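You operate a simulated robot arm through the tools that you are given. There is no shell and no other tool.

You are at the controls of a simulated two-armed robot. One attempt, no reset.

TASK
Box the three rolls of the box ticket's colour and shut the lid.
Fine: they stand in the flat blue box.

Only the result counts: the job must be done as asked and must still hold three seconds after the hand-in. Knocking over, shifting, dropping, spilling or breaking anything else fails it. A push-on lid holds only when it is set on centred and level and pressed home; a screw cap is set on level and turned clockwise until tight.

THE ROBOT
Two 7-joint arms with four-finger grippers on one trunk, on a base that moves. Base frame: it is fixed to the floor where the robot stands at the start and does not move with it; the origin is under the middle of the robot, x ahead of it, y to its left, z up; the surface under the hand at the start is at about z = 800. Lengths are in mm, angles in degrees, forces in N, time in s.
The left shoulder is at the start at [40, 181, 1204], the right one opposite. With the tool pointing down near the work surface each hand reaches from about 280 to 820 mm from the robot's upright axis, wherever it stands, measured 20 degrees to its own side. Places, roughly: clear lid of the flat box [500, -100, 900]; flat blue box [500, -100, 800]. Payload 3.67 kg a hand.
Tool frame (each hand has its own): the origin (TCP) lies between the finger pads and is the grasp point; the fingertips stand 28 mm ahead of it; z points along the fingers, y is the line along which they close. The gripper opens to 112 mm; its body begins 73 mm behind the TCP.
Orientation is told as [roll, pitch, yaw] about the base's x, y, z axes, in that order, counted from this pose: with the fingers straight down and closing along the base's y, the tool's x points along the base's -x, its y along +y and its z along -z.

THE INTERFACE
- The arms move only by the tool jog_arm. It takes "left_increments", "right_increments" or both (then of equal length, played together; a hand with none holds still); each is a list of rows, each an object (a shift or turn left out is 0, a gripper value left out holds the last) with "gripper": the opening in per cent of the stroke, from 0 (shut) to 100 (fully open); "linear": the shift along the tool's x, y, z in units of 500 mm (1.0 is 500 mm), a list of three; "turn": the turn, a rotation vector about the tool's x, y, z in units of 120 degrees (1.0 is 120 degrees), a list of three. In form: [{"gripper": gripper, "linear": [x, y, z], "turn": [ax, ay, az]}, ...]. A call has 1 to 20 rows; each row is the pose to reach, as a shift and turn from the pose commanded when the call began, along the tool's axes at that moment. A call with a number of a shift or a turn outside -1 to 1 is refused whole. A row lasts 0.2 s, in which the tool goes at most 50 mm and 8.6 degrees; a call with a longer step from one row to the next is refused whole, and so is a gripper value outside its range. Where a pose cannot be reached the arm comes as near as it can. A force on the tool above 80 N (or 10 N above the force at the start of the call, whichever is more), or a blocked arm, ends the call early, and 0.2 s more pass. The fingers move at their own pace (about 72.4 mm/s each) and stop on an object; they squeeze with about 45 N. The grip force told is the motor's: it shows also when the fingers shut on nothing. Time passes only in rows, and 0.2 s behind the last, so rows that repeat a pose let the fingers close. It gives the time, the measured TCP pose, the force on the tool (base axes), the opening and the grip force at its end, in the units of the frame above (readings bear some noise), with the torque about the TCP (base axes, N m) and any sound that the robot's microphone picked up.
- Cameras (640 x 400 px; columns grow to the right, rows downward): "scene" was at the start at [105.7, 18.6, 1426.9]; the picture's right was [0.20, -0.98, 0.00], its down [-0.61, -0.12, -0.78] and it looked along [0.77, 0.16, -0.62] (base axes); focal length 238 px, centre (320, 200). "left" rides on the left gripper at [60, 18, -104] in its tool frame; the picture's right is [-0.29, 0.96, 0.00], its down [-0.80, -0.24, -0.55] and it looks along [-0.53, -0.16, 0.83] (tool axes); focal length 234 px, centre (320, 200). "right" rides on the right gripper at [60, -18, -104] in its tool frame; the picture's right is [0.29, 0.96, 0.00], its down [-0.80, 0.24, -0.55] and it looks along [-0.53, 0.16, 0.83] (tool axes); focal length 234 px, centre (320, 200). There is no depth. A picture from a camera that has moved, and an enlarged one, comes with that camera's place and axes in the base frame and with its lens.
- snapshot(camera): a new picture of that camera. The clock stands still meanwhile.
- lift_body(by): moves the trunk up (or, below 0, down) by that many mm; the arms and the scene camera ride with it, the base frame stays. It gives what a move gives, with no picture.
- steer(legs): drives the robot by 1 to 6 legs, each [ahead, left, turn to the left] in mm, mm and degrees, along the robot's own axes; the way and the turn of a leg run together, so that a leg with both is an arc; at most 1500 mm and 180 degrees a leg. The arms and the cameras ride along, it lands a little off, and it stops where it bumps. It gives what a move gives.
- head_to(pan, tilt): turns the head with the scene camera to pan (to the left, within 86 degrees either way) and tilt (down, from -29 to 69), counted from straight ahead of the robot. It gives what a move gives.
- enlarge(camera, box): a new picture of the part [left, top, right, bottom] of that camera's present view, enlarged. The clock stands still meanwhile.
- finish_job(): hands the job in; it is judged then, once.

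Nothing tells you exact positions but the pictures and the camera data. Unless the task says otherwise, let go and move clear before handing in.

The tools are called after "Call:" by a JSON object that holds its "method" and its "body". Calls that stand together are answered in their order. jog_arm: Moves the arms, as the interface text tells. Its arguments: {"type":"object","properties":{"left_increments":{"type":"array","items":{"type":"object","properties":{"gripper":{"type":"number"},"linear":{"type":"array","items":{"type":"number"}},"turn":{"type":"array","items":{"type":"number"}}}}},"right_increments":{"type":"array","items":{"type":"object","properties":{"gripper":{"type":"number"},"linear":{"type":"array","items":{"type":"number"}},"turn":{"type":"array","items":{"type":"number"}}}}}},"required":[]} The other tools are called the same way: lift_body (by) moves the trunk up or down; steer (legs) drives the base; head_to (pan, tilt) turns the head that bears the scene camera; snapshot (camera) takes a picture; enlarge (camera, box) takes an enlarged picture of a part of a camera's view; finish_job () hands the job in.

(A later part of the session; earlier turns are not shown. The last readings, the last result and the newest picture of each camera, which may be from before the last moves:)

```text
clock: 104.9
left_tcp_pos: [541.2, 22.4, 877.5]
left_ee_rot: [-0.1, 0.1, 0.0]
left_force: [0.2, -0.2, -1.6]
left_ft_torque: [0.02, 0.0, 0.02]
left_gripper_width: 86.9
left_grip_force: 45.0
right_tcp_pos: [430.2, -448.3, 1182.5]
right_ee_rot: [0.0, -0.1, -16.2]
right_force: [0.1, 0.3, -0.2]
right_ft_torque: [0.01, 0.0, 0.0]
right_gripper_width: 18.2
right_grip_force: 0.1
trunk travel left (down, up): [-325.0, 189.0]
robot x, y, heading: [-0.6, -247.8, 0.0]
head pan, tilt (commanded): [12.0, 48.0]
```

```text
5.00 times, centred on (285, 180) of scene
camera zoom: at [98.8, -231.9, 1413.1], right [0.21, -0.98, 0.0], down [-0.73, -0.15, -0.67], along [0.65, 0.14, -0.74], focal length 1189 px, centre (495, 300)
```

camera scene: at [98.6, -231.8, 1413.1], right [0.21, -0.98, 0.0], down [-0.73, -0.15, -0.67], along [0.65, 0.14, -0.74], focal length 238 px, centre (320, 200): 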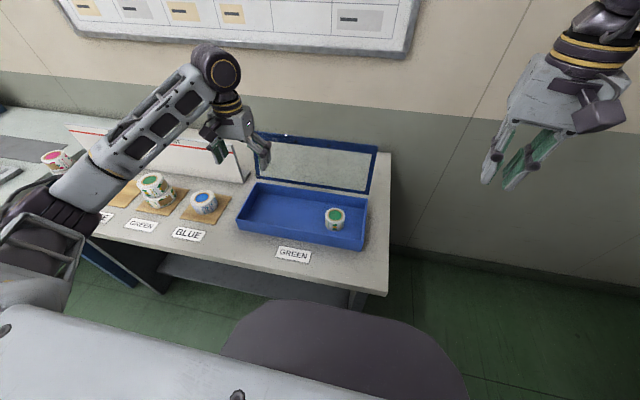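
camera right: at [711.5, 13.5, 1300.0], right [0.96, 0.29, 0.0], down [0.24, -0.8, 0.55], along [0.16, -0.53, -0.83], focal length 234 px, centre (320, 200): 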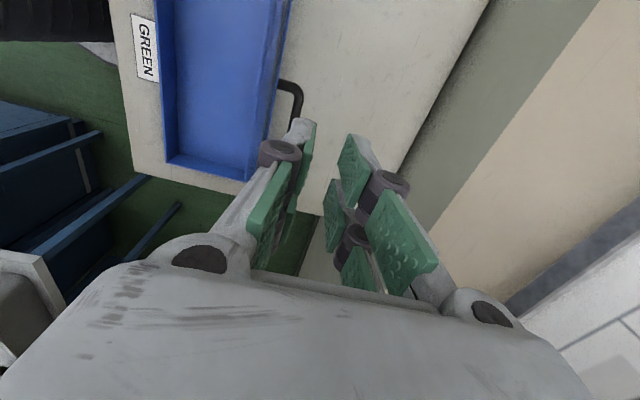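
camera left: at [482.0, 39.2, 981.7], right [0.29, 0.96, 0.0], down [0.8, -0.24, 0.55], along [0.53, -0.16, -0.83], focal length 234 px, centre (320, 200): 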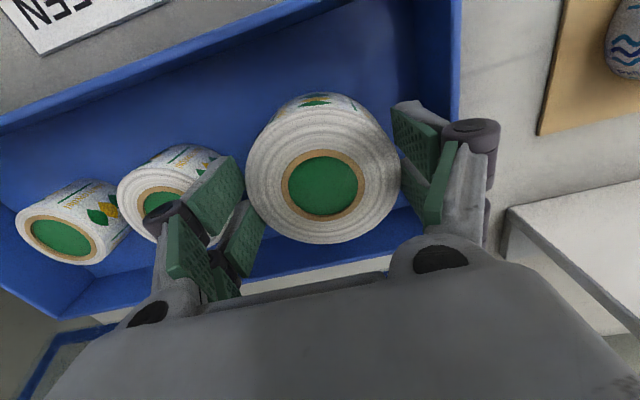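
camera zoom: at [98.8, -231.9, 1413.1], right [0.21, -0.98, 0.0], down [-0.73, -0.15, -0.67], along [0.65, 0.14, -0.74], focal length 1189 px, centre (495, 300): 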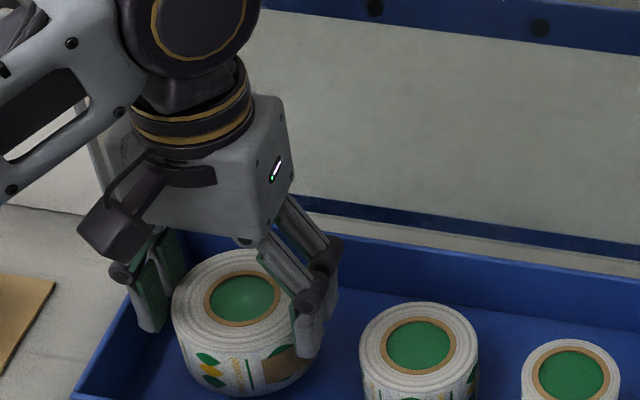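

Call:
{"method": "jog_arm", "body": {"left_increments": [{"gripper": 65, "linear": [0, 0, 0.014]}, {"gripper": 65, "linear": [0, 0, 0.026]}]}}

Call:
{"method": "jog_arm", "body": {"left_increments": [{"gripper": 65, "linear": [0, 0, 0.004]}]}}

Call:
{"method": "jog_arm", "body": {"left_increments": [{"gripper": 65, "linear": [0, 0, 0.004]}]}}

```text
clock: 105.5
left_tcp_pos: [542.8, 22.2, 864.1]
left_ee_rot: [0.0, 0.0, 0.1]
left_force: [0.4, -1.1, -1.3]
left_ft_torque: [0.03, 0.03, 0.02]
left_gripper_width: 87.1
left_grip_force: 44.8
right_tcp_pos: [429.9, -449.4, 1182.8]
right_ee_rot: [-0.2, 0.0, -16.2]
right_force: [-0.2, 0.7, -0.3]
right_ft_torque: [0.0, -0.03, 0.01]
right_gripper_width: 17.9
right_grip_force: 0.0
trunk travel left (down, up): [-325.0, 189.0]
robot x, y, heading: [1.4, -249.2, 0.0]
head pan, tilt (commanded): [12.0, 48.0]
```

```text
clock: 105.9
left_tcp_pos: [543.3, 21.5, 861.4]
left_ee_rot: [0.0, 0.0, -0.1]
left_force: [-0.4, 0.7, -1.3]
left_ft_torque: [-0.02, 0.02, -0.01]
left_gripper_width: 86.9
left_grip_force: 44.9
right_tcp_pos: [429.5, -449.7, 1181.9]
right_ee_rot: [0.0, 0.1, -16.2]
right_force: [-0.2, -0.4, -0.7]
right_ft_torque: [-0.04, 0.01, -0.01]
right_gripper_width: 17.9
right_grip_force: 0.0
trunk travel left (down, up): [-325.0, 189.0]
robot x, y, heading: [4.7, -249.2, -0.2]
head pan, tilt (commanded): [12.0, 48.0]
```

```text
clock: 106.3
left_tcp_pos: [542.8, 22.5, 859.9]
left_ee_rot: [0.0, 0.0, 0.0]
left_force: [0.3, -1.0, -3.2]
left_ft_torque: [0.05, 0.03, 0.01]
left_gripper_width: 86.8
left_grip_force: 44.9
right_tcp_pos: [429.9, -449.5, 1182.8]
right_ee_rot: [0.0, -0.1, -16.3]
right_force: [-0.4, 0.1, -0.3]
right_ft_torque: [0.01, -0.03, 0.03]
right_gripper_width: 17.9
right_grip_force: 0.1
trunk travel left (down, up): [-325.0, 189.0]
robot x, y, heading: [2.6, -247.6, 0.1]
head pan, tilt (commanded): [12.0, 48.0]
```

Call:
{"method": "jog_arm", "body": {"left_increments": [{"gripper": 65, "linear": [0, 0, 0.003]}]}}

Call:
{"method": "jog_arm", "body": {"left_increments": [{"gripper": 65, "linear": [0, 0, 0.003]}]}}

```text
clock: 106.7
left_tcp_pos: [542.3, 21.6, 858.5]
left_ee_rot: [0.0, 0.0, 0.1]
left_force: [-0.1, 0.1, -2.0]
left_ft_torque: [0.01, 0.02, 0.0]
left_gripper_width: 87.2
left_grip_force: 45.3
right_tcp_pos: [430.3, -449.2, 1182.9]
right_ee_rot: [0.0, 0.0, -16.2]
right_force: [0.5, 0.3, 0.3]
right_ft_torque: [0.02, -0.05, 0.0]
right_gripper_width: 18.0
right_grip_force: 0.1
trunk travel left (down, up): [-325.0, 189.0]
robot x, y, heading: [2.5, -251.7, -0.1]
head pan, tilt (commanded): [12.0, 48.0]
```

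```text
clock: 107.1
left_tcp_pos: [543.7, 23.8, 858.9]
left_ee_rot: [0.1, -0.1, 0.0]
left_force: [-1.1, 0.8, 5.7]
left_ft_torque: [0.18, 0.35, 0.07]
left_gripper_width: 87.0
left_grip_force: 45.7
right_tcp_pos: [429.0, -448.5, 1183.7]
right_ee_rot: [0.1, -0.1, -16.1]
right_force: [0.4, -0.1, 0.0]
right_ft_torque: [0.02, -0.02, -0.01]
right_gripper_width: 17.9
right_grip_force: 0.0
trunk travel left (down, up): [-325.0, 189.0]
robot x, y, heading: [-0.9, -249.2, 0.1]
head pan, tilt (commanded): [12.0, 48.0]
```

Floor contact. Opening a few millimetres to release.

Call:
{"method": "jog_arm", "body": {"left_increments": [{"gripper": 78, "linear": [0, 0, 0]}, {"gripper": 81, "linear": [0, 0, 0]}, {"gripper": 83, "linear": [0, 0, 0]}]}}

Call:
{"method": "snapshot", "body": {"camera": "left"}}

```text
clock: 107.9
left_tcp_pos: [544.1, 22.9, 857.6]
left_ee_rot: [0.1, 0.0, 0.0]
left_force: [0.2, 0.6, -0.5]
left_ft_torque: [-0.02, 0.0, 0.04]
left_gripper_width: 92.7
left_grip_force: 0.1
right_tcp_pos: [429.2, -449.3, 1183.8]
right_ee_rot: [0.0, 0.0, -16.2]
right_force: [-1.0, 0.2, -0.2]
right_ft_torque: [0.01, 0.02, 0.02]
right_gripper_width: 18.2
right_grip_force: 0.0
trunk travel left (down, up): [-325.0, 189.0]
robot x, y, heading: [0.6, -251.1, 0.2]
head pan, tilt (commanded): [12.0, 48.0]
```

```text
taken
camera left: at [483.8, 38.9, 961.5], right [0.29, 0.96, 0.0], down [0.8, -0.24, 0.55], along [0.53, -0.16, -0.83], focal length 234 px, centre (320, 200)
```

left: 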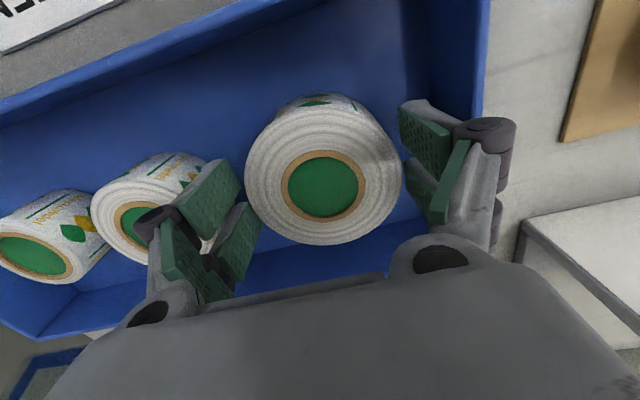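

Released with no forces. Lifting straight up and checking all three rolls.

Call:
{"method": "jog_arm", "body": {"left_increments": [{"gripper": 83, "linear": [0, 0, -0.02]}, {"gripper": 83, "linear": [0, 0, -0.06]}, {"gripper": 83, "linear": [0, 0, -0.14]}, {"gripper": 83, "linear": [0, 0, -0.23]}, {"gripper": 83, "linear": [0, 0, -0.32]}]}}

Call:
{"method": "snapshot", "body": {"camera": "left"}}

Call:
{"method": "enlarge", "body": {"camera": "scene", "box": [210, 130, 400, 270]}}

```text
clock: 109.1
left_tcp_pos: [542.8, 24.0, 1019.1]
left_ee_rot: [0.1, 0.0, 0.0]
left_force: [-0.3, 0.0, 0.8]
left_ft_torque: [0.01, 0.0, 0.01]
left_gripper_width: 93.1
left_grip_force: 0.1
right_tcp_pos: [428.9, -449.9, 1183.7]
right_ee_rot: [0.1, 0.0, -16.2]
right_force: [-0.4, -0.6, -0.5]
right_ft_torque: [-0.03, -0.01, 0.01]
right_gripper_width: 17.9
right_grip_force: 0.1
trunk travel left (down, up): [-325.0, 189.0]
robot x, y, heading: [-3.1, -253.3, -0.0]
head pan, tilt (commanded): [12.0, 48.0]
```

```text
taken
camera left: at [482.5, 39.8, 1123.3], right [0.29, 0.96, 0.0], down [0.8, -0.24, 0.55], along [0.53, -0.16, -0.83], focal length 234 px, centre (320, 200)
```

left: 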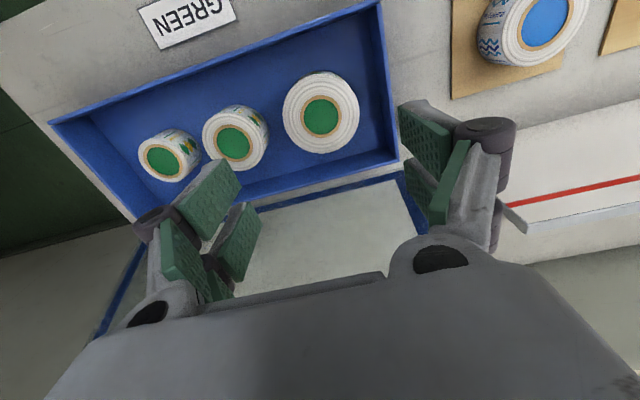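

```text
2.86 times, centred on (305, 200) of scene
camera zoom: at [98.1, -232.5, 1413.2], right [0.21, -0.98, 0.0], down [-0.73, -0.15, -0.67], along [0.65, 0.14, -0.74], focal length 680 px, centre (363, 200)
```

zoom: 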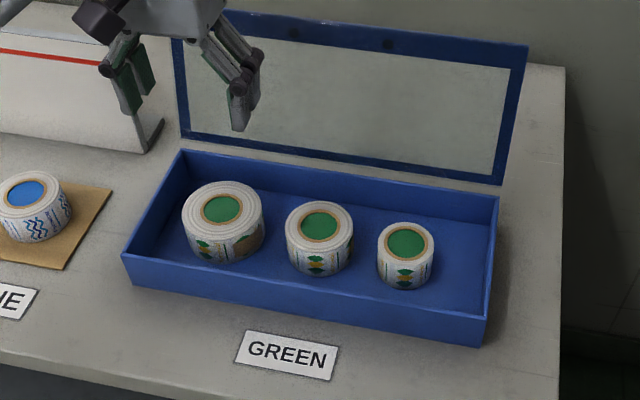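

All three green rolls stand upright in the box. Now the lid: I'll use the left hand (yaw +90) to take the handle on the lid's far side; first I turn it and get above the box front.

Call:
{"method": "jog_arm", "body": {"left_increments": [{"gripper": 83, "linear": [0.01, -0.018, -0.05], "turn": [0, 0, -0.0625]}, {"gripper": 70, "linear": [0.02, -0.037, -0.1], "turn": [0, 0, -0.125]}, {"gripper": 60, "linear": [0.032, -0.056, -0.142], "turn": [0, 0, -0.1875]}, {"gripper": 50, "linear": [0.042, -0.074, -0.142], "turn": [0, 0, -0.25]}, {"gripper": 40, "linear": [0.053, -0.093, -0.142], "turn": [0, 0, -0.3125]}, {"gripper": 40, "linear": [0.063, -0.111, -0.142], "turn": [0, 0, -0.375]}, {"gripper": 40, "linear": [0.074, -0.13, -0.142], "turn": [0, 0, -0.4375]}, {"gripper": 40, "linear": [0.084, -0.148, -0.142], "turn": [0, 0, -0.5]}, {"gripper": 40, "linear": [0.095, -0.167, -0.142], "turn": [0, 0, -0.5625]}, {"gripper": 40, "linear": [0.105, -0.185, -0.142], "turn": [0, 0, -0.625]}, {"gripper": 40, "linear": [0.116, -0.204, -0.142], "turn": [0, 0, -0.6875]}, {"gripper": 40, "linear": [0.126, -0.222, -0.142], "turn": [0, 0, -0.75]}]}}

Call:
{"method": "snapshot", "body": {"camera": "scene"}}

Call:
{"method": "snapshot", "body": {"camera": "left"}}

```text
clock: 111.7
left_tcp_pos: [480.2, -90.9, 1088.0]
left_ee_rot: [0.0, -0.1, 90.1]
left_force: [-0.2, 0.1, -0.2]
left_ft_torque: [0.0, -0.01, 0.01]
left_gripper_width: 44.7
left_grip_force: 0.0
right_tcp_pos: [429.9, -448.1, 1183.4]
right_ee_rot: [0.2, 0.0, -16.2]
right_force: [-0.3, 0.3, -0.4]
right_ft_torque: [-0.01, 0.02, 0.01]
right_gripper_width: 18.0
right_grip_force: 0.0
trunk travel left (down, up): [-325.0, 189.0]
robot x, y, heading: [1.8, -248.5, -0.2]
head pan, tilt (commanded): [12.0, 48.0]
```

```text
taken
camera scene: at [98.6, -232.4, 1413.1], right [0.21, -0.98, 0.0], down [-0.73, -0.15, -0.67], along [0.65, 0.14, -0.74], focal length 238 px, centre (320, 200)
```

scene: 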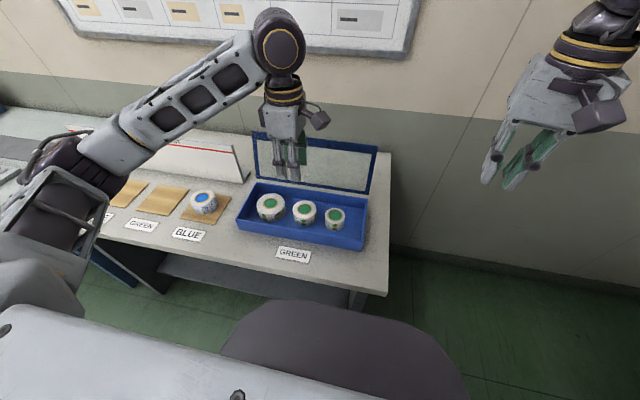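

```text
taken
camera left: at [463.2, -151.4, 1192.5], right [-0.96, 0.29, 0.0], down [0.24, 0.8, 0.55], along [0.16, 0.53, -0.83], focal length 234 px, centre (320, 200)
```

left: 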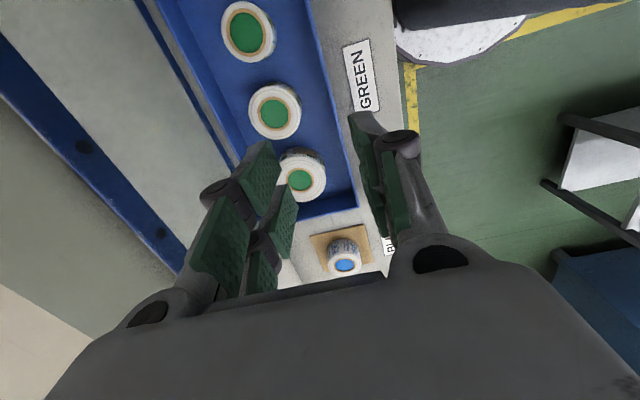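

Reachable. Now passing over the lid's top edge to above the handle bar behind it, with a 12° tilt.

Call:
{"method": "jog_arm", "body": {"left_increments": [{"gripper": 40, "linear": [-0.002, -0.07, -0.01], "turn": [-0.015, 0, 0]}, {"gripper": 40, "linear": [-0.004, -0.14, -0.01], "turn": [-0.03, 0, 0]}, {"gripper": 40, "linear": [-0.006, -0.21, -0.01], "turn": [-0.045, 0, 0]}, {"gripper": 40, "linear": [-0.008, -0.28, -0.01], "turn": [-0.06, 0, 0]}, {"gripper": 40, "linear": [-0.01, -0.36, -0.01], "turn": [-0.08, 0, 0]}, {"gripper": 40, "linear": [-0.01, -0.43, -0.01], "turn": [-0.1, 0, 0]}]}}

Call:
{"method": "snapshot", "body": {"camera": "left"}}

Call:
{"method": "snapshot", "body": {"camera": "scene"}}

```text
clock: 113.1
left_tcp_pos: [697.1, -84.0, 1092.6]
left_ee_rot: [12.2, -0.1, 89.9]
left_force: [1.5, -0.2, 0.0]
left_ft_torque: [0.03, 0.01, 0.01]
left_gripper_width: 44.6
left_grip_force: 0.1
right_tcp_pos: [429.6, -450.1, 1181.7]
right_ee_rot: [0.1, 0.2, -16.1]
right_force: [0.3, 1.2, -0.2]
right_ft_torque: [0.01, 0.05, 0.03]
right_gripper_width: 17.8
right_grip_force: 0.0
trunk travel left (down, up): [-325.0, 189.0]
robot x, y, heading: [0.7, -248.3, -0.1]
head pan, tilt (commanded): [12.0, 48.0]
```

```text
taken
camera left: at [701.2, -145.7, 1198.3], right [-0.94, 0.29, 0.2], down [0.35, 0.8, 0.49], along [-0.02, 0.53, -0.85], focal length 234 px, centre (320, 200)
```

left: 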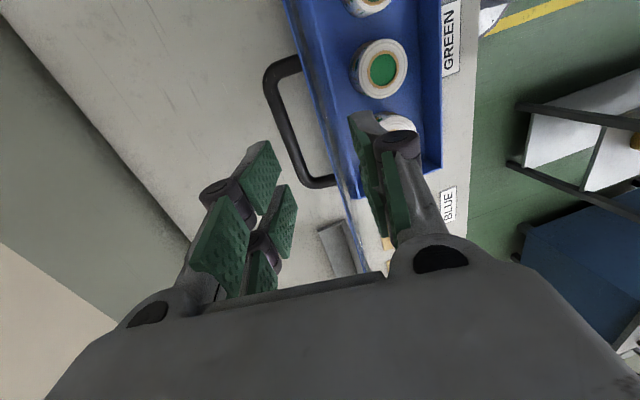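

```text
taken
camera scene: at [99.6, -234.1, 1413.0], right [0.21, -0.98, 0.0], down [-0.73, -0.15, -0.67], along [0.65, 0.14, -0.74], focal length 238 px, centre (320, 200)
```

scene: 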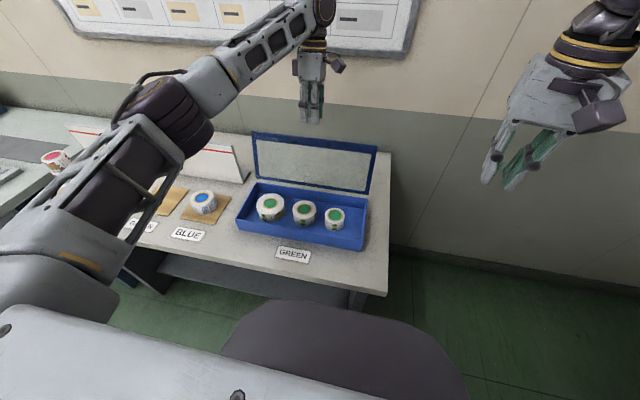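

Good – reachable, and the handle bar (≈(703, −88, 994)) lies between the fingers. I'll narrow the opening to 16 %, align, and check before descending.

Call:
{"method": "jog_arm", "body": {"left_increments": [{"gripper": 25, "linear": [0, -0.0471, 0]}, {"gripper": 16, "linear": [0, -0.0471, 0.03]}, {"gripper": 16, "linear": [0, -0.0471, 0.06]}]}}

Call:
{"method": "snapshot", "body": {"camera": "left"}}

Call:
{"method": "enlarge", "body": {"camera": "left", "box": [200, 20, 440, 280]}}

```text
clock: 113.9
left_tcp_pos: [712.5, -82.7, 1058.3]
left_ee_rot: [11.9, 0.0, 89.9]
left_force: [-0.2, -0.7, -0.4]
left_ft_torque: [-0.02, -0.01, 0.0]
left_gripper_width: 18.2
left_grip_force: 0.0
right_tcp_pos: [429.9, -448.0, 1183.1]
right_ee_rot: [0.0, 0.0, -16.1]
right_force: [0.0, 0.5, -0.4]
right_ft_torque: [0.0, -0.03, -0.01]
right_gripper_width: 17.8
right_grip_force: 0.0
trunk travel left (down, up): [-325.0, 189.0]
robot x, y, heading: [1.9, -253.1, -0.0]
head pan, tilt (commanded): [12.0, 48.0]
```

```text
taken
camera left: at [717.1, -144.1, 1163.8], right [-0.94, 0.29, 0.2], down [0.35, 0.8, 0.49], along [-0.02, 0.53, -0.85], focal length 234 px, centre (320, 200)
```

left: 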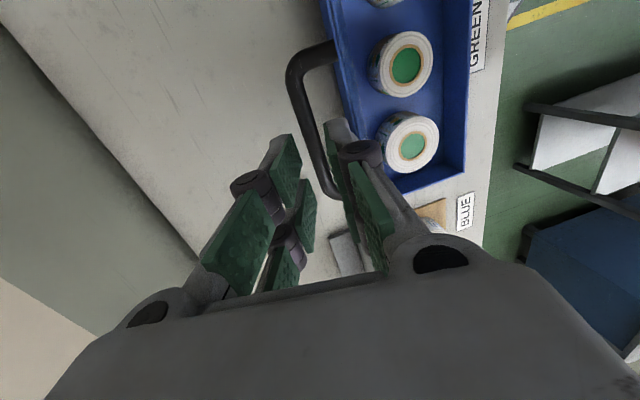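

```text
1.54 times, centred on (320, 150) of left
camera zoom: at [717.1, -144.1, 1163.8], right [-0.94, 0.29, 0.2], down [0.35, 0.8, 0.49], along [-0.02, 0.53, -0.85], focal length 360 px, centre (320, 277)
```

zoom: 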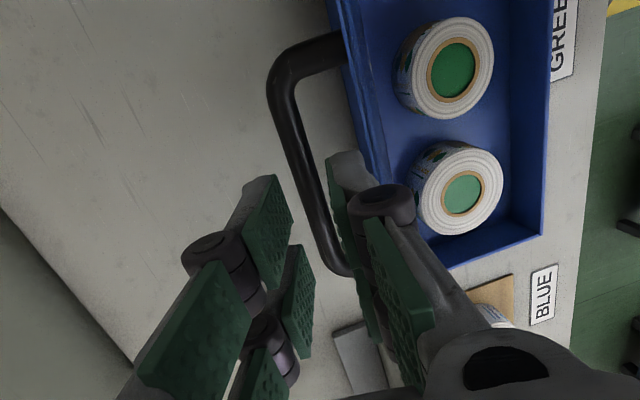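

Aligned within a couple of mm. Descending in stages with force checks.

Call:
{"method": "jog_arm", "body": {"left_increments": [{"gripper": 16, "linear": [0, -0.003, 0.02]}, {"gripper": 16, "linear": [0, -0.003, 0.04]}]}}

Call:
{"method": "enlarge", "body": {"camera": "left", "box": [240, 60, 400, 260]}}

```text
clock: 114.5
left_tcp_pos: [709.4, -82.8, 1038.5]
left_ee_rot: [12.0, 0.1, 90.0]
left_force: [-0.1, 0.1, 0.5]
left_ft_torque: [0.0, 0.01, -0.02]
left_gripper_width: 17.7
left_grip_force: 0.3
right_tcp_pos: [430.4, -449.5, 1182.8]
right_ee_rot: [-0.1, 0.0, -16.3]
right_force: [-0.1, 0.4, 0.5]
right_ft_torque: [0.02, 0.03, 0.02]
right_gripper_width: 18.0
right_grip_force: 0.0
trunk travel left (down, up): [-325.0, 189.0]
robot x, y, heading: [-0.9, -248.0, -0.1]
head pan, tilt (commanded): [12.0, 48.0]
```

```text
2.00 times, centred on (320, 160) of left
camera zoom: at [713.8, -144.7, 1143.9], right [-0.94, 0.29, 0.2], down [0.35, 0.8, 0.49], along [-0.02, 0.53, -0.85], focal length 468 px, centre (320, 280)
```

zoom: 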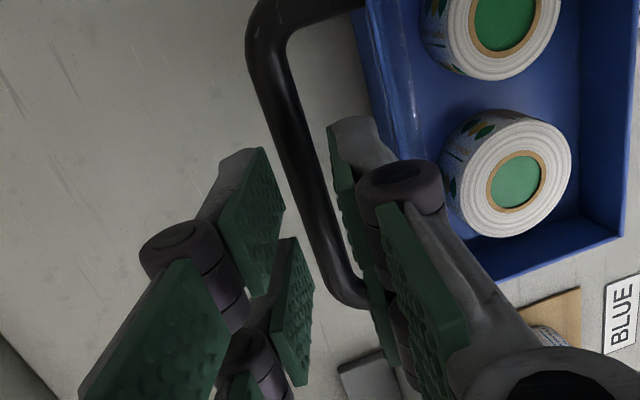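

Call:
{"method": "jog_arm", "body": {"left_increments": [{"gripper": 16, "linear": [0, 0, 0.012]}, {"gripper": 16, "linear": [0, 0, 0.026]}]}}

Call:
{"method": "enlarge", "body": {"camera": "left", "box": [240, 60, 400, 260]}}

```text
clock: 115.1
left_tcp_pos: [707.7, -84.4, 1026.9]
left_ee_rot: [12.1, 0.0, 90.1]
left_force: [0.3, 0.0, 0.1]
left_ft_torque: [-0.01, 0.02, -0.01]
left_gripper_width: 17.9
left_grip_force: 0.0
right_tcp_pos: [429.8, -449.5, 1183.0]
right_ee_rot: [0.0, 0.0, -16.2]
right_force: [0.4, 1.0, -0.1]
right_ft_torque: [-0.01, 0.0, -0.02]
right_gripper_width: 17.9
right_grip_force: 0.0
trunk travel left (down, up): [-325.0, 189.0]
robot x, y, heading: [0.5, -248.8, 0.1]
head pan, tilt (commanded): [12.0, 48.0]
```

```text
2.00 times, centred on (320, 160) of left
camera zoom: at [711.2, -145.8, 1131.4], right [-0.94, 0.29, 0.2], down [0.35, 0.8, 0.49], along [-0.02, 0.53, -0.85], focal length 468 px, centre (320, 280)
```

zoom: 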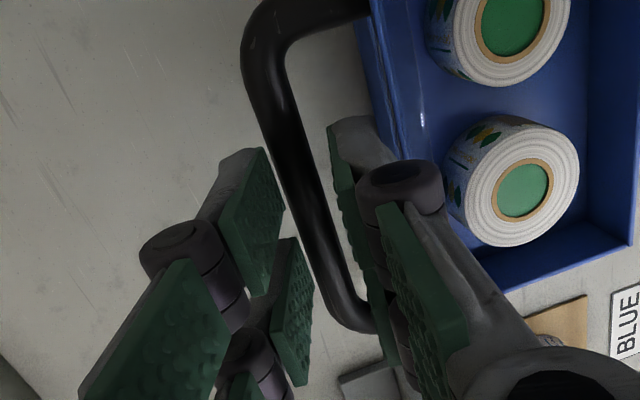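

Call:
{"method": "jog_arm", "body": {"left_increments": [{"gripper": 16, "linear": [0, 0, 0.012]}, {"gripper": 16, "linear": [0, 0, 0.026]}]}}

Call:
{"method": "enlarge", "body": {"camera": "left", "box": [240, 60, 400, 260]}}

```text
clock: 115.7
left_tcp_pos: [705.3, -84.1, 1012.7]
left_ee_rot: [12.1, 0.0, 90.0]
left_force: [-0.4, -0.2, 0.5]
left_ft_torque: [-0.01, 0.02, 0.04]
left_gripper_width: 17.5
left_grip_force: 0.2
right_tcp_pos: [429.6, -449.1, 1182.2]
right_ee_rot: [-0.1, 0.0, -16.2]
right_force: [-0.1, 0.1, -0.1]
right_ft_torque: [0.0, 0.0, 0.02]
right_gripper_width: 18.0
right_grip_force: 0.0
trunk travel left (down, up): [-325.0, 189.0]
robot x, y, heading: [-0.7, -251.8, -0.1]
head pan, tilt (commanded): [12.0, 48.0]
```

```text
2.00 times, centred on (320, 160) of left
camera zoom: at [709.2, -145.4, 1118.0], right [-0.94, 0.29, 0.2], down [0.35, 0.8, 0.49], along [-0.02, 0.53, -0.85], focal length 468 px, centre (320, 280)
```

zoom: 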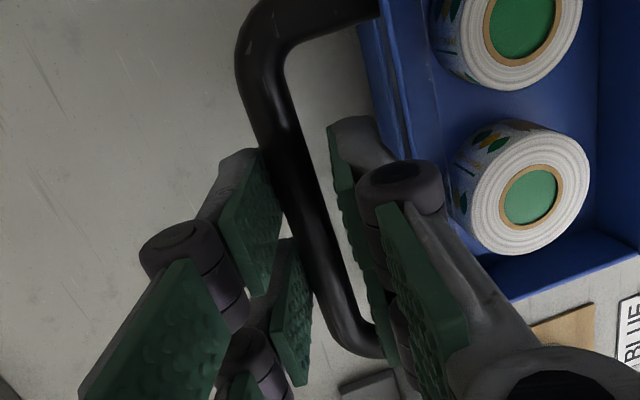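

The bar is between the fingers with no contact forces. Closing.

Call:
{"method": "jog_arm", "body": {"left_increments": [{"gripper": 5, "linear": [0, 0, 0]}, {"gripper": 0, "linear": [0, 0, 0]}]}}

```text
clock: 116.3
left_tcp_pos: [705.5, -84.6, 1011.9]
left_ee_rot: [12.0, 0.0, 89.8]
left_force: [0.4, 1.3, 0.0]
left_ft_torque: [-0.14, -0.01, -1.59]
left_gripper_width: 11.4
left_grip_force: 45.1
right_tcp_pos: [431.1, -448.8, 1182.1]
right_ee_rot: [0.0, -0.1, -16.3]
right_force: [-0.1, -0.9, -0.2]
right_ft_torque: [-0.03, 0.03, 0.01]
right_gripper_width: 17.7
right_grip_force: 0.1
trunk travel left (down, up): [-325.0, 189.0]
robot x, y, heading: [-0.8, -250.7, 0.1]
head pan, tilt (commanded): [12.0, 48.0]
```

Handle gripped. Now the reverse arc, first part (to roughly lid 88°).

Call:
{"method": "jog_arm", "body": {"left_increments": [{"gripper": 0, "linear": [0, 0.011, -0.003], "turn": [-0.008, 0, 0]}, {"gripper": 0, "linear": [0, 0.0219, -0.006], "turn": [-0.0167, 0, 0]}, {"gripper": 0, "linear": [0, 0.0415, -0.0096], "turn": [-0.0333, 0, 0]}, {"gripper": 0, "linear": [0, 0.0663, -0.0119], "turn": [-0.0542, 0, 0]}, {"gripper": 0, "linear": [0, 0.0911, -0.0119], "turn": [-0.075, 0, 0]}]}}

Call:
{"method": "enlarge", "body": {"camera": "scene", "box": [210, 80, 400, 260]}}

```text
clock: 117.5
left_tcp_pos: [662.3, -84.0, 1028.2]
left_ee_rot: [21.2, 0.0, 90.0]
left_force: [0.9, 2.3, -2.7]
left_ft_torque: [0.35, -0.2, -1.72]
left_gripper_width: 11.5
left_grip_force: 45.2
right_tcp_pos: [430.2, -449.6, 1182.7]
right_ee_rot: [0.0, 0.1, -16.2]
right_force: [0.4, 0.3, 0.0]
right_ft_torque: [0.02, 0.01, 0.02]
right_gripper_width: 18.1
right_grip_force: 0.1
trunk travel left (down, up): [-325.0, 189.0]
robot x, y, heading: [1.7, -249.3, -0.3]
head pan, tilt (commanded): [12.0, 48.0]
```

```text
2.22 times, centred on (305, 170) of scene
camera zoom: at [99.1, -232.0, 1413.1], right [0.21, -0.98, 0.0], down [-0.73, -0.15, -0.67], along [0.65, 0.14, -0.74], focal length 528 px, centre (353, 267)
```

zoom: 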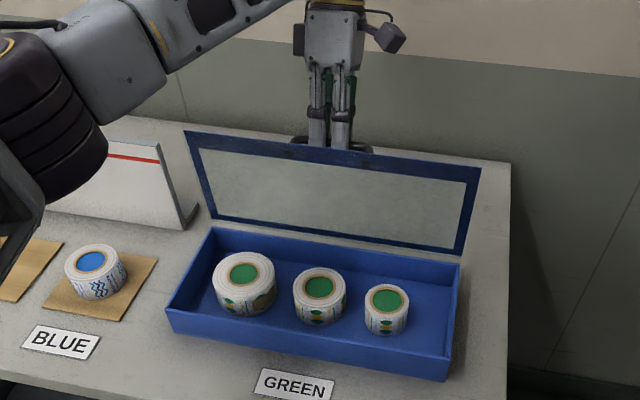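

Very low forces. Continuing down to lid ~58°.

Call:
{"method": "jog_arm", "body": {"left_increments": [{"gripper": 0, "linear": [0, 0.0246, 0.0062], "turn": [-0.0167, 0, 0]}, {"gripper": 0, "linear": [0, 0.0485, 0.0148], "turn": [-0.0333, 0, 0]}, {"gripper": 0, "linear": [0, 0.0721, 0.0253], "turn": [-0.0417, 0, 0]}, {"gripper": 0, "linear": [0, 0.0956, 0.0379], "turn": [-0.0417, 0, 0]}, {"gripper": 0, "linear": [0, 0.1178, 0.0527], "turn": [-0.0417, 0, 0]}, {"gripper": 0, "linear": [0, 0.1393, 0.0692], "turn": [-0.0333, 0, 0]}]}}

Call:
{"method": "enlarge", "body": {"camera": "scene", "box": [210, 80, 400, 260]}}

Call:
{"method": "snapshot", "body": {"camera": "left"}}

```text
clock: 118.9
left_tcp_pos: [585.7, -84.3, 1021.7]
left_ee_rot: [25.1, 0.0, 90.0]
left_force: [1.4, -0.8, -5.2]
left_ft_torque: [-0.24, -0.09, -1.22]
left_gripper_width: 11.5
left_grip_force: 45.0
right_tcp_pos: [429.3, -448.0, 1182.4]
right_ee_rot: [0.0, 0.1, -16.3]
right_force: [-0.6, 0.5, -0.9]
right_ft_torque: [-0.01, 0.04, 0.04]
right_gripper_width: 18.0
right_grip_force: 0.0
trunk travel left (down, up): [-325.0, 189.0]
robot x, y, heading: [2.5, -249.6, -0.2]
head pan, tilt (commanded): [12.0, 48.0]
```

```text
2.22 times, centred on (305, 170) of scene
camera zoom: at [99.2, -231.9, 1413.0], right [0.21, -0.98, 0.0], down [-0.73, -0.15, -0.67], along [0.65, 0.14, -0.74], focal length 528 px, centre (353, 267)
```

zoom: 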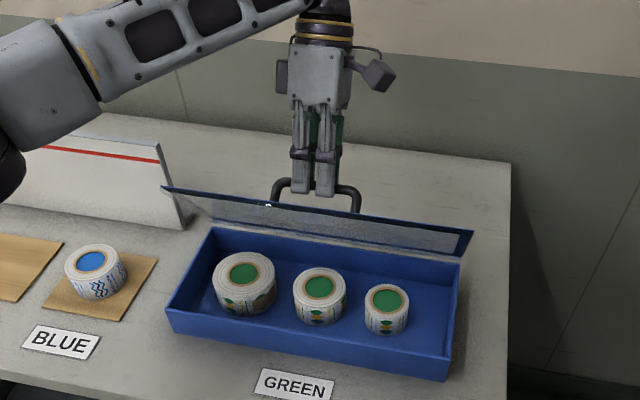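

```text
taken
camera left: at [612.3, -145.3, 1123.1], right [-0.87, 0.29, 0.41], down [0.45, 0.8, 0.4], along [-0.21, 0.53, -0.82], focal length 234 px, centre (320, 200)
```

left: 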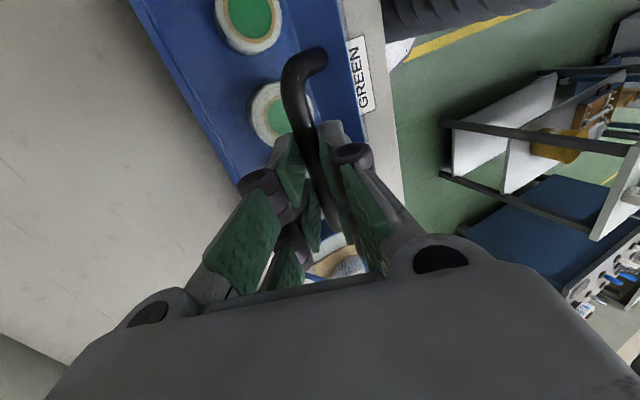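

Smooth. Continuing to about 28°.

Call:
{"method": "jog_arm", "body": {"left_increments": [{"gripper": 0, "linear": [0, 0.0199, 0.0197], "turn": [0.025, 0, 0]}, {"gripper": 0, "linear": [0, 0.0381, 0.0408], "turn": [0.05, 0, 0]}, {"gripper": 0, "linear": [0, 0.0545, 0.0634], "turn": [0.075, 0, 0]}, {"gripper": 0, "linear": [0, 0.0685, 0.0873], "turn": [0.1, 0, 0]}, {"gripper": 0, "linear": [0, 0.0806, 0.1124], "turn": [0.125, 0, 0]}, {"gripper": 0, "linear": [0, 0.09, 0.1382], "turn": [0.1417, 0, 0]}]}}

Call:
{"method": "enlarge", "body": {"camera": "scene", "box": [210, 80, 400, 260]}}

Call:
{"method": "snapshot", "body": {"camera": "left"}}

```text
clock: 120.3
left_tcp_pos: [514.6, -83.9, 978.5]
left_ee_rot: [8.1, 0.1, 90.0]
left_force: [3.9, -5.3, -5.5]
left_ft_torque: [0.06, -0.04, -0.72]
left_gripper_width: 12.0
left_grip_force: 44.9
right_tcp_pos: [431.2, -449.3, 1181.4]
right_ee_rot: [0.0, 0.1, -16.1]
right_force: [0.7, 0.2, 0.6]
right_ft_torque: [0.03, 0.01, -0.02]
right_gripper_width: 17.9
right_grip_force: 0.0
trunk travel left (down, up): [-325.0, 189.0]
robot x, y, heading: [0.4, -249.2, -0.1]
head pan, tilt (commanded): [12.0, 48.0]
```

```text
2.22 times, centred on (305, 170) of scene
camera zoom: at [99.8, -232.6, 1413.0], right [0.21, -0.98, 0.0], down [-0.73, -0.15, -0.67], along [0.65, 0.14, -0.74], focal length 528 px, centre (353, 267)
```

zoom: 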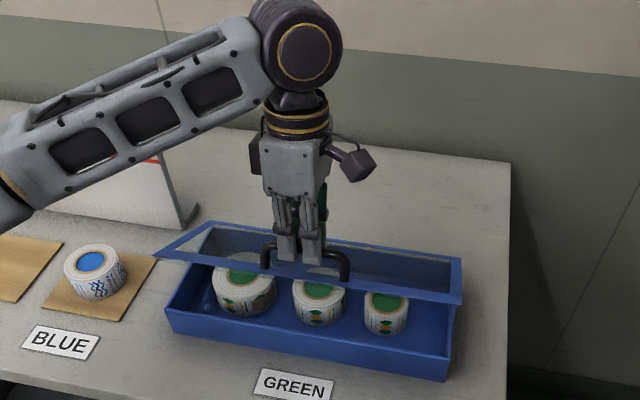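

```text
taken
camera left: at [511.6, -145.3, 1083.6], right [-0.95, 0.29, 0.13], down [0.32, 0.8, 0.51], along [0.04, 0.53, -0.85], focal length 234 px, centre (320, 200)
```

left: 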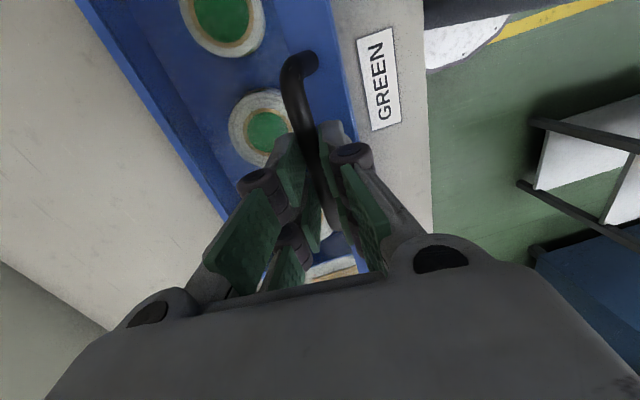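

Call:
{"method": "jog_arm", "body": {"left_increments": [{"gripper": 0, "linear": [0, 0.0143, 0.023], "turn": [0.0167, 0, 0]}, {"gripper": 0, "linear": [0, 0.0267, 0.0474], "turn": [0.0333, 0, 0]}, {"gripper": 0, "linear": [0, 0.0369, 0.0724], "turn": [0.05, 0, 0]}, {"gripper": 0, "linear": [0, 0.0448, 0.0984], "turn": [0.0667, 0, 0]}]}}

Call:
{"method": "enlarge", "body": {"camera": "scene", "box": [210, 120, 400, 260]}}

```text
clock: 121.3
left_tcp_pos: [485.7, -84.3, 932.7]
left_ee_rot: [0.0, 0.0, 90.1]
left_force: [6.0, -4.3, -2.1]
left_ft_torque: [0.21, -0.08, -0.31]
left_gripper_width: 11.6
left_grip_force: 45.5
right_tcp_pos: [431.0, -449.5, 1182.1]
right_ee_rot: [0.1, 0.1, -16.2]
right_force: [-0.3, 0.0, -0.7]
right_ft_torque: [-0.02, 0.0, 0.0]
right_gripper_width: 17.9
right_grip_force: 0.1
trunk travel left (down, up): [-325.0, 189.0]
robot x, y, heading: [-3.4, -247.7, -0.2]
head pan, tilt (commanded): [12.0, 48.0]
```

```text
2.86 times, centred on (305, 190) of scene
camera zoom: at [99.8, -232.6, 1413.0], right [0.21, -0.98, 0.0], down [-0.73, -0.15, -0.67], along [0.65, 0.14, -0.74], focal length 680 px, centre (363, 229)
```

zoom: 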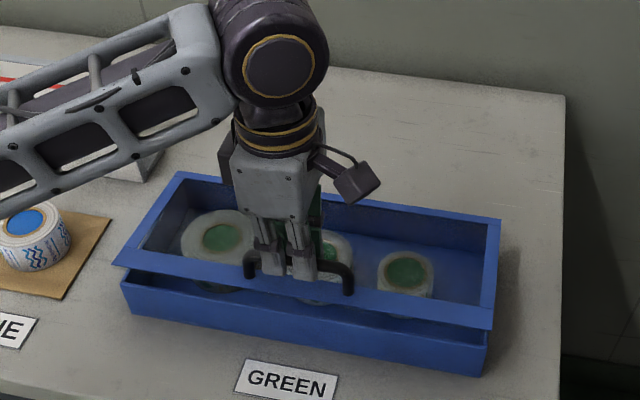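

Lid at ~8°. Lowering the last 20 mm gently.

Call:
{"method": "jog_arm", "body": {"left_increments": [{"gripper": 0, "linear": [0, 0.0034, 0.01]}, {"gripper": 0, "linear": [0, 0.0066, 0.02]}]}}

Call:
{"method": "jog_arm", "body": {"left_increments": [{"gripper": 0, "linear": [0, 0.0025, 0.01]}, {"gripper": 0, "linear": [0, 0.004, 0.016]}]}}

Call:
{"method": "enlarge", "body": {"camera": "scene", "box": [210, 120, 400, 260]}}

```text
clock: 121.9
left_tcp_pos: [481.3, -84.3, 922.4]
left_ee_rot: [0.0, 0.0, 90.1]
left_force: [7.7, -0.2, -1.3]
left_ft_torque: [-0.15, -0.24, -0.16]
left_gripper_width: 11.7
left_grip_force: 45.1
right_tcp_pos: [430.7, -449.4, 1181.2]
right_ee_rot: [0.0, 0.1, -16.2]
right_force: [-0.9, 0.7, 0.4]
right_ft_torque: [0.01, -0.03, -0.03]
right_gripper_width: 17.9
right_grip_force: 0.1
trunk travel left (down, up): [-325.0, 189.0]
robot x, y, heading: [2.8, -253.7, -0.3]
head pan, tilt (commanded): [12.0, 48.0]
```

```text
clock: 122.5
left_tcp_pos: [480.4, -84.1, 914.5]
left_ee_rot: [0.1, 0.0, 90.0]
left_force: [8.2, 1.3, 1.2]
left_ft_torque: [0.03, -0.1, 0.0]
left_gripper_width: 11.6
left_grip_force: 44.5
right_tcp_pos: [430.4, -449.0, 1182.6]
right_ee_rot: [0.0, 0.2, -16.2]
right_force: [-0.3, 0.2, -0.2]
right_ft_torque: [0.01, 0.03, -0.01]
right_gripper_width: 17.9
right_grip_force: 0.0
trunk travel left (down, up): [-325.0, 189.0]
robot x, y, heading: [-1.9, -247.5, -0.0]
head pan, tilt (commanded): [12.0, 48.0]
```

```text
2.86 times, centred on (305, 190) of scene
camera zoom: at [99.6, -231.8, 1413.0], right [0.21, -0.98, 0.0], down [-0.73, -0.15, -0.67], along [0.65, 0.14, -0.74], focal length 680 px, centre (363, 229)
```

zoom: 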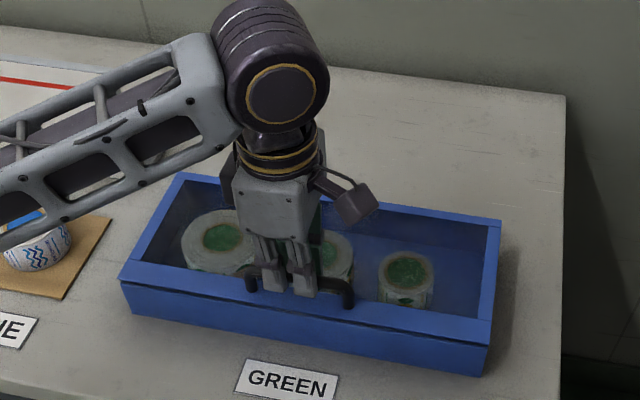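

Call:
{"method": "jog_arm", "body": {"left_increments": [{"gripper": 0, "linear": [0, -0.002, 0.005]}]}}

Call:
{"method": "jog_arm", "body": {"left_increments": [{"gripper": 0, "linear": [0, 0, 0.004]}]}}

Call:
{"method": "enlarge", "body": {"camera": "scene", "box": [230, 170, 380, 260]}}

```text
clock: 122.9
left_tcp_pos: [478.9, -83.8, 914.1]
left_ee_rot: [-0.2, 0.0, 89.9]
left_force: [-1.1, 5.6, 16.4]
left_ft_torque: [0.64, -0.09, -0.05]
left_gripper_width: 11.9
left_grip_force: 44.7
right_tcp_pos: [427.4, -448.6, 1183.8]
right_ee_rot: [0.0, -0.1, -16.2]
right_force: [0.2, -0.4, -0.3]
right_ft_torque: [-0.01, 0.01, 0.01]
right_gripper_width: 18.0
right_grip_force: 0.1
trunk travel left (down, up): [-325.0, 189.0]
robot x, y, heading: [1.1, -251.8, 0.0]
head pan, tilt (commanded): [12.0, 48.0]
```

```text
clock: 123.3
left_tcp_pos: [479.0, -85.3, 913.8]
left_ee_rot: [-0.4, 0.1, 90.1]
left_force: [0.6, 9.5, 39.2]
left_ft_torque: [0.27, 0.02, -0.15]
left_gripper_width: 11.5
left_grip_force: 45.2
right_tcp_pos: [426.7, -448.2, 1183.2]
right_ee_rot: [0.1, -0.1, -16.2]
right_force: [-0.7, 0.2, 0.5]
right_ft_torque: [0.0, -0.02, 0.0]
right_gripper_width: 17.9
right_grip_force: 0.1
trunk travel left (down, up): [-325.0, 189.0]
robot x, y, heading: [2.9, -251.8, -0.0]
head pan, tilt (commanded): [12.0, 48.0]
```

```text
4.27 times, centred on (305, 215) of scene
camera zoom: at [95.4, -231.9, 1413.6], right [0.21, -0.98, 0.0], down [-0.73, -0.15, -0.67], along [0.66, 0.14, -0.74], focal length 1015 px, centre (384, 136)
```

zoom: 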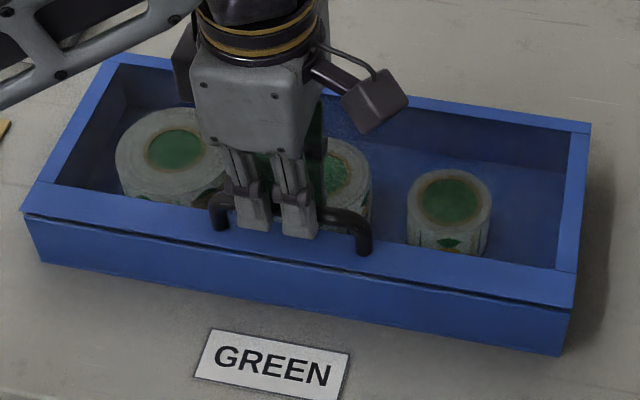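

The lid meets firm resistance (39 N) and looks seated. Relieving the force and opening the fingers.

Call:
{"method": "jog_arm", "body": {"left_increments": [{"gripper": 0, "linear": [0, 0, -0.006]}, {"gripper": 10, "linear": [0, 0, -0.006]}, {"gripper": 25, "linear": [0, 0, -0.006]}, {"gripper": 40, "linear": [0, 0, -0.006]}, {"gripper": 40, "linear": [0, 0, -0.006]}]}}

Call:
{"method": "enlarge", "body": {"camera": "scene", "box": [230, 170, 380, 260]}}

```text
clock: 124.5
left_tcp_pos: [480.2, -84.5, 912.5]
left_ee_rot: [0.1, 0.0, 90.0]
left_force: [-0.8, -0.2, -0.5]
left_ft_torque: [-0.01, -0.05, 0.03]
left_gripper_width: 44.5
left_grip_force: 0.1
right_tcp_pos: [430.2, -449.4, 1182.9]
right_ee_rot: [0.0, 0.0, -16.2]
right_force: [0.1, 0.0, 0.0]
right_ft_torque: [-0.02, 0.0, 0.04]
right_gripper_width: 18.1
right_grip_force: 0.1
trunk travel left (down, up): [-325.0, 189.0]
robot x, y, heading: [-2.6, -249.2, 0.2]
head pan, tilt (commanded): [12.0, 48.0]
```

```text
4.27 times, centred on (305, 215) of scene
camera zoom: at [98.2, -232.1, 1413.1], right [0.21, -0.98, 0.0], down [-0.73, -0.15, -0.67], along [0.65, 0.14, -0.74], focal length 1015 px, centre (384, 136)
```

zoom: 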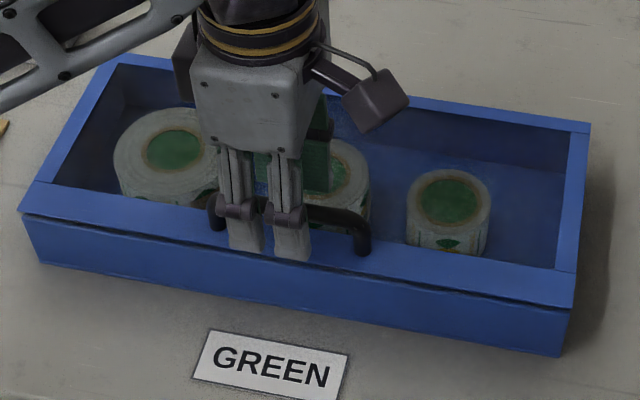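

Call:
{"method": "jog_arm", "body": {"left_increments": [{"gripper": 40, "linear": [0, 0, -0.03]}, {"gripper": 40, "linear": [0, 0, -0.09]}, {"gripper": 40, "linear": [0, 0, -0.18]}, {"gripper": 40, "linear": [0, 0, -0.27]}, {"gripper": 40, "linear": [0, 0, -0.34]}]}}

Call:
{"method": "enlarge", "body": {"camera": "scene", "box": [220, 160, 390, 270]}}

Call:
{"method": "snapshot", "body": {"camera": "left"}}

```text
clock: 125.7
left_tcp_pos: [483.0, -82.6, 1081.5]
left_ee_rot: [0.0, -0.1, 90.1]
left_force: [-0.1, 0.8, -0.3]
left_ft_torque: [0.04, -0.02, -0.02]
left_gripper_width: 44.8
left_grip_force: 0.0
right_tcp_pos: [430.4, -449.0, 1182.0]
right_ee_rot: [0.2, 0.0, -16.2]
right_force: [-0.5, 0.3, 0.5]
right_ft_torque: [0.01, 0.02, 0.04]
right_gripper_width: 17.8
right_grip_force: 0.1
trunk travel left (down, up): [-325.0, 189.0]
robot x, y, heading: [-1.9, -249.1, -0.1]
head pan, tilt (commanded): [12.0, 48.0]
```

```text
3.64 times, centred on (305, 215) of scene
camera zoom: at [98.4, -232.5, 1413.1], right [0.21, -0.98, 0.0], down [-0.73, -0.15, -0.67], along [0.65, 0.14, -0.74], focal length 865 px, centre (374, 146)
```

zoom: 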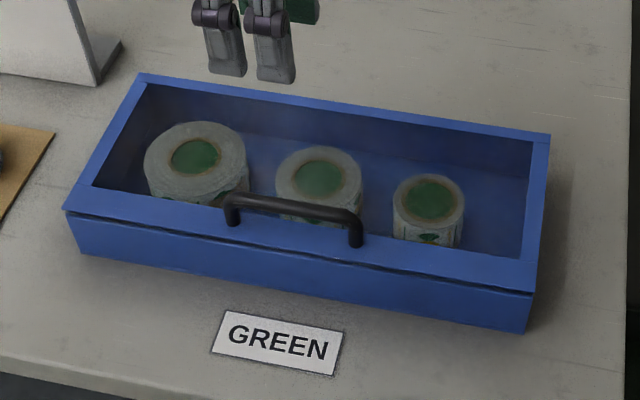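

```text
taken
camera left: at [464.4, -144.7, 1186.4], right [-0.96, 0.29, 0.0], down [0.24, 0.8, 0.55], along [0.16, 0.53, -0.83], focal length 234 px, centre (320, 200)
```

left: 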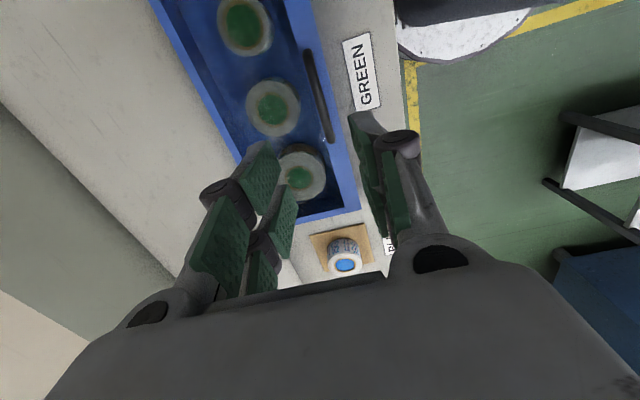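

The lid looks shut. Checking the seam in detail.

Call:
{"method": "enlarge", "body": {"camera": "scene", "box": [235, 205, 305, 250]}}

Call:
{"method": "enlarge", "body": {"camera": "scene", "box": [305, 205, 375, 250]}}

```text
8.89 times, centred on (270, 228) of scene
camera zoom: at [98.4, -232.5, 1413.1], right [0.21, -0.98, 0.0], down [-0.73, -0.15, -0.67], along [0.65, 0.14, -0.74], focal length 2114 px, centre (764, -44)
```

zoom: 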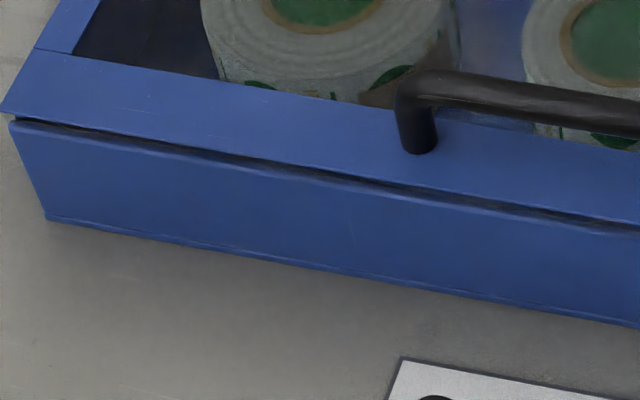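

```text
8.89 times, centred on (340, 228) of scene
camera zoom: at [98.4, -232.5, 1413.1], right [0.21, -0.98, 0.0], down [-0.73, -0.15, -0.67], along [0.65, 0.14, -0.74], focal length 2114 px, centre (142, -44)
```

zoom: 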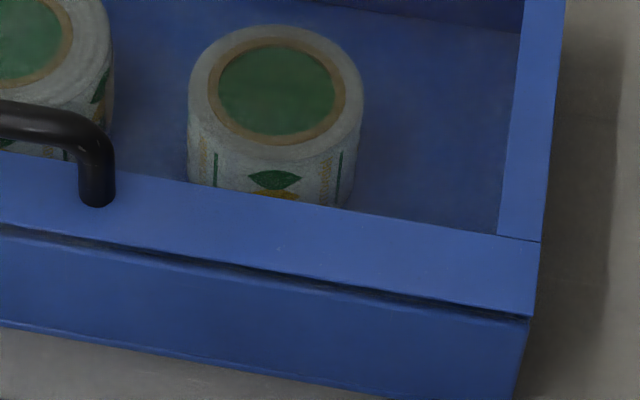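

The seam looks even and thin. To verify against the starting picture, I'll drive back to the start position and take the same view as before.

Call:
{"method": "steer", "body": {"legs": [[0, 250, 0]]}}

Call:
{"method": "head_to", "body": {"pan": -8, "tilt": 48}}

Call:
{"method": "enlarge", "body": {"camera": "scene", "box": [200, 100, 440, 250]}}

Call:
{"method": "snapshot", "body": {"camera": "scene"}}

```text
clock: 127.6
left_tcp_pos: [482.7, 173.7, 1081.2]
left_ee_rot: [0.0, 0.1, 90.1]
left_force: [1.0, 0.0, -0.2]
left_ft_torque: [-0.03, 0.02, -0.03]
left_gripper_width: 44.8
left_grip_force: 0.1
right_tcp_pos: [430.1, -192.6, 1182.6]
right_ee_rot: [0.1, 0.0, -16.1]
right_force: [-0.8, 0.1, -0.8]
right_ft_torque: [0.04, 0.06, 0.03]
right_gripper_width: 17.8
right_grip_force: 0.2
trunk travel left (down, up): [-325.0, 189.0]
robot x, y, heading: [2.1, 2.0, -0.1]
head pan, tilt (commanded): [12.0, 48.0]
```

```text
clock: 128.4
left_tcp_pos: [482.7, 173.4, 1081.9]
left_ee_rot: [0.0, 0.1, 90.1]
left_force: [0.5, -0.4, 0.5]
left_ft_torque: [-0.01, -0.02, -0.01]
left_gripper_width: 44.7
left_grip_force: 0.0
right_tcp_pos: [429.7, -193.2, 1181.7]
right_ee_rot: [0.0, 0.0, -16.0]
right_force: [0.0, 1.1, 0.7]
right_ft_torque: [0.0, 0.07, 0.02]
right_gripper_width: 18.0
right_grip_force: 0.1
trunk travel left (down, up): [-325.0, 189.0]
robot x, y, heading: [1.6, 1.1, 0.3]
head pan, tilt (commanded): [-8.0, 48.0]
```

```text
2.67 times, centred on (320, 175) of scene
camera zoom: at [99.4, -3.7, 1413.1], right [-0.14, -0.99, 0.0], down [-0.74, 0.1, -0.67], along [0.66, -0.09, -0.74], focal length 634 px, centre (320, 267)
```

zoom: 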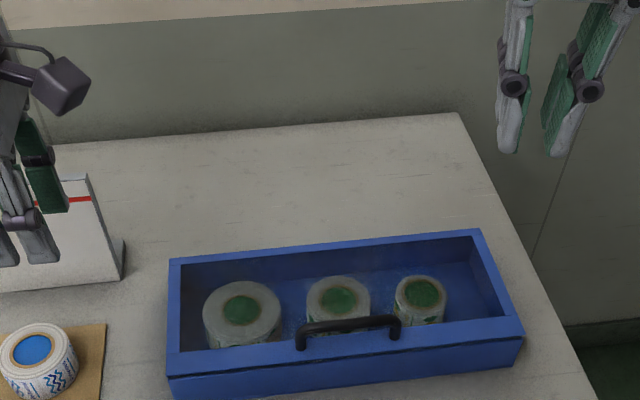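

```text
taken
camera scene: at [99.4, -3.7, 1413.1], right [-0.14, -0.99, 0.0], down [-0.74, 0.1, -0.67], along [0.66, -0.09, -0.74], focal length 238 px, centre (320, 200)
```

scene: 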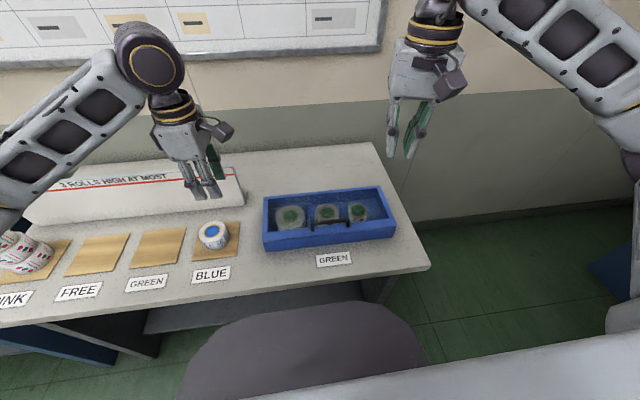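

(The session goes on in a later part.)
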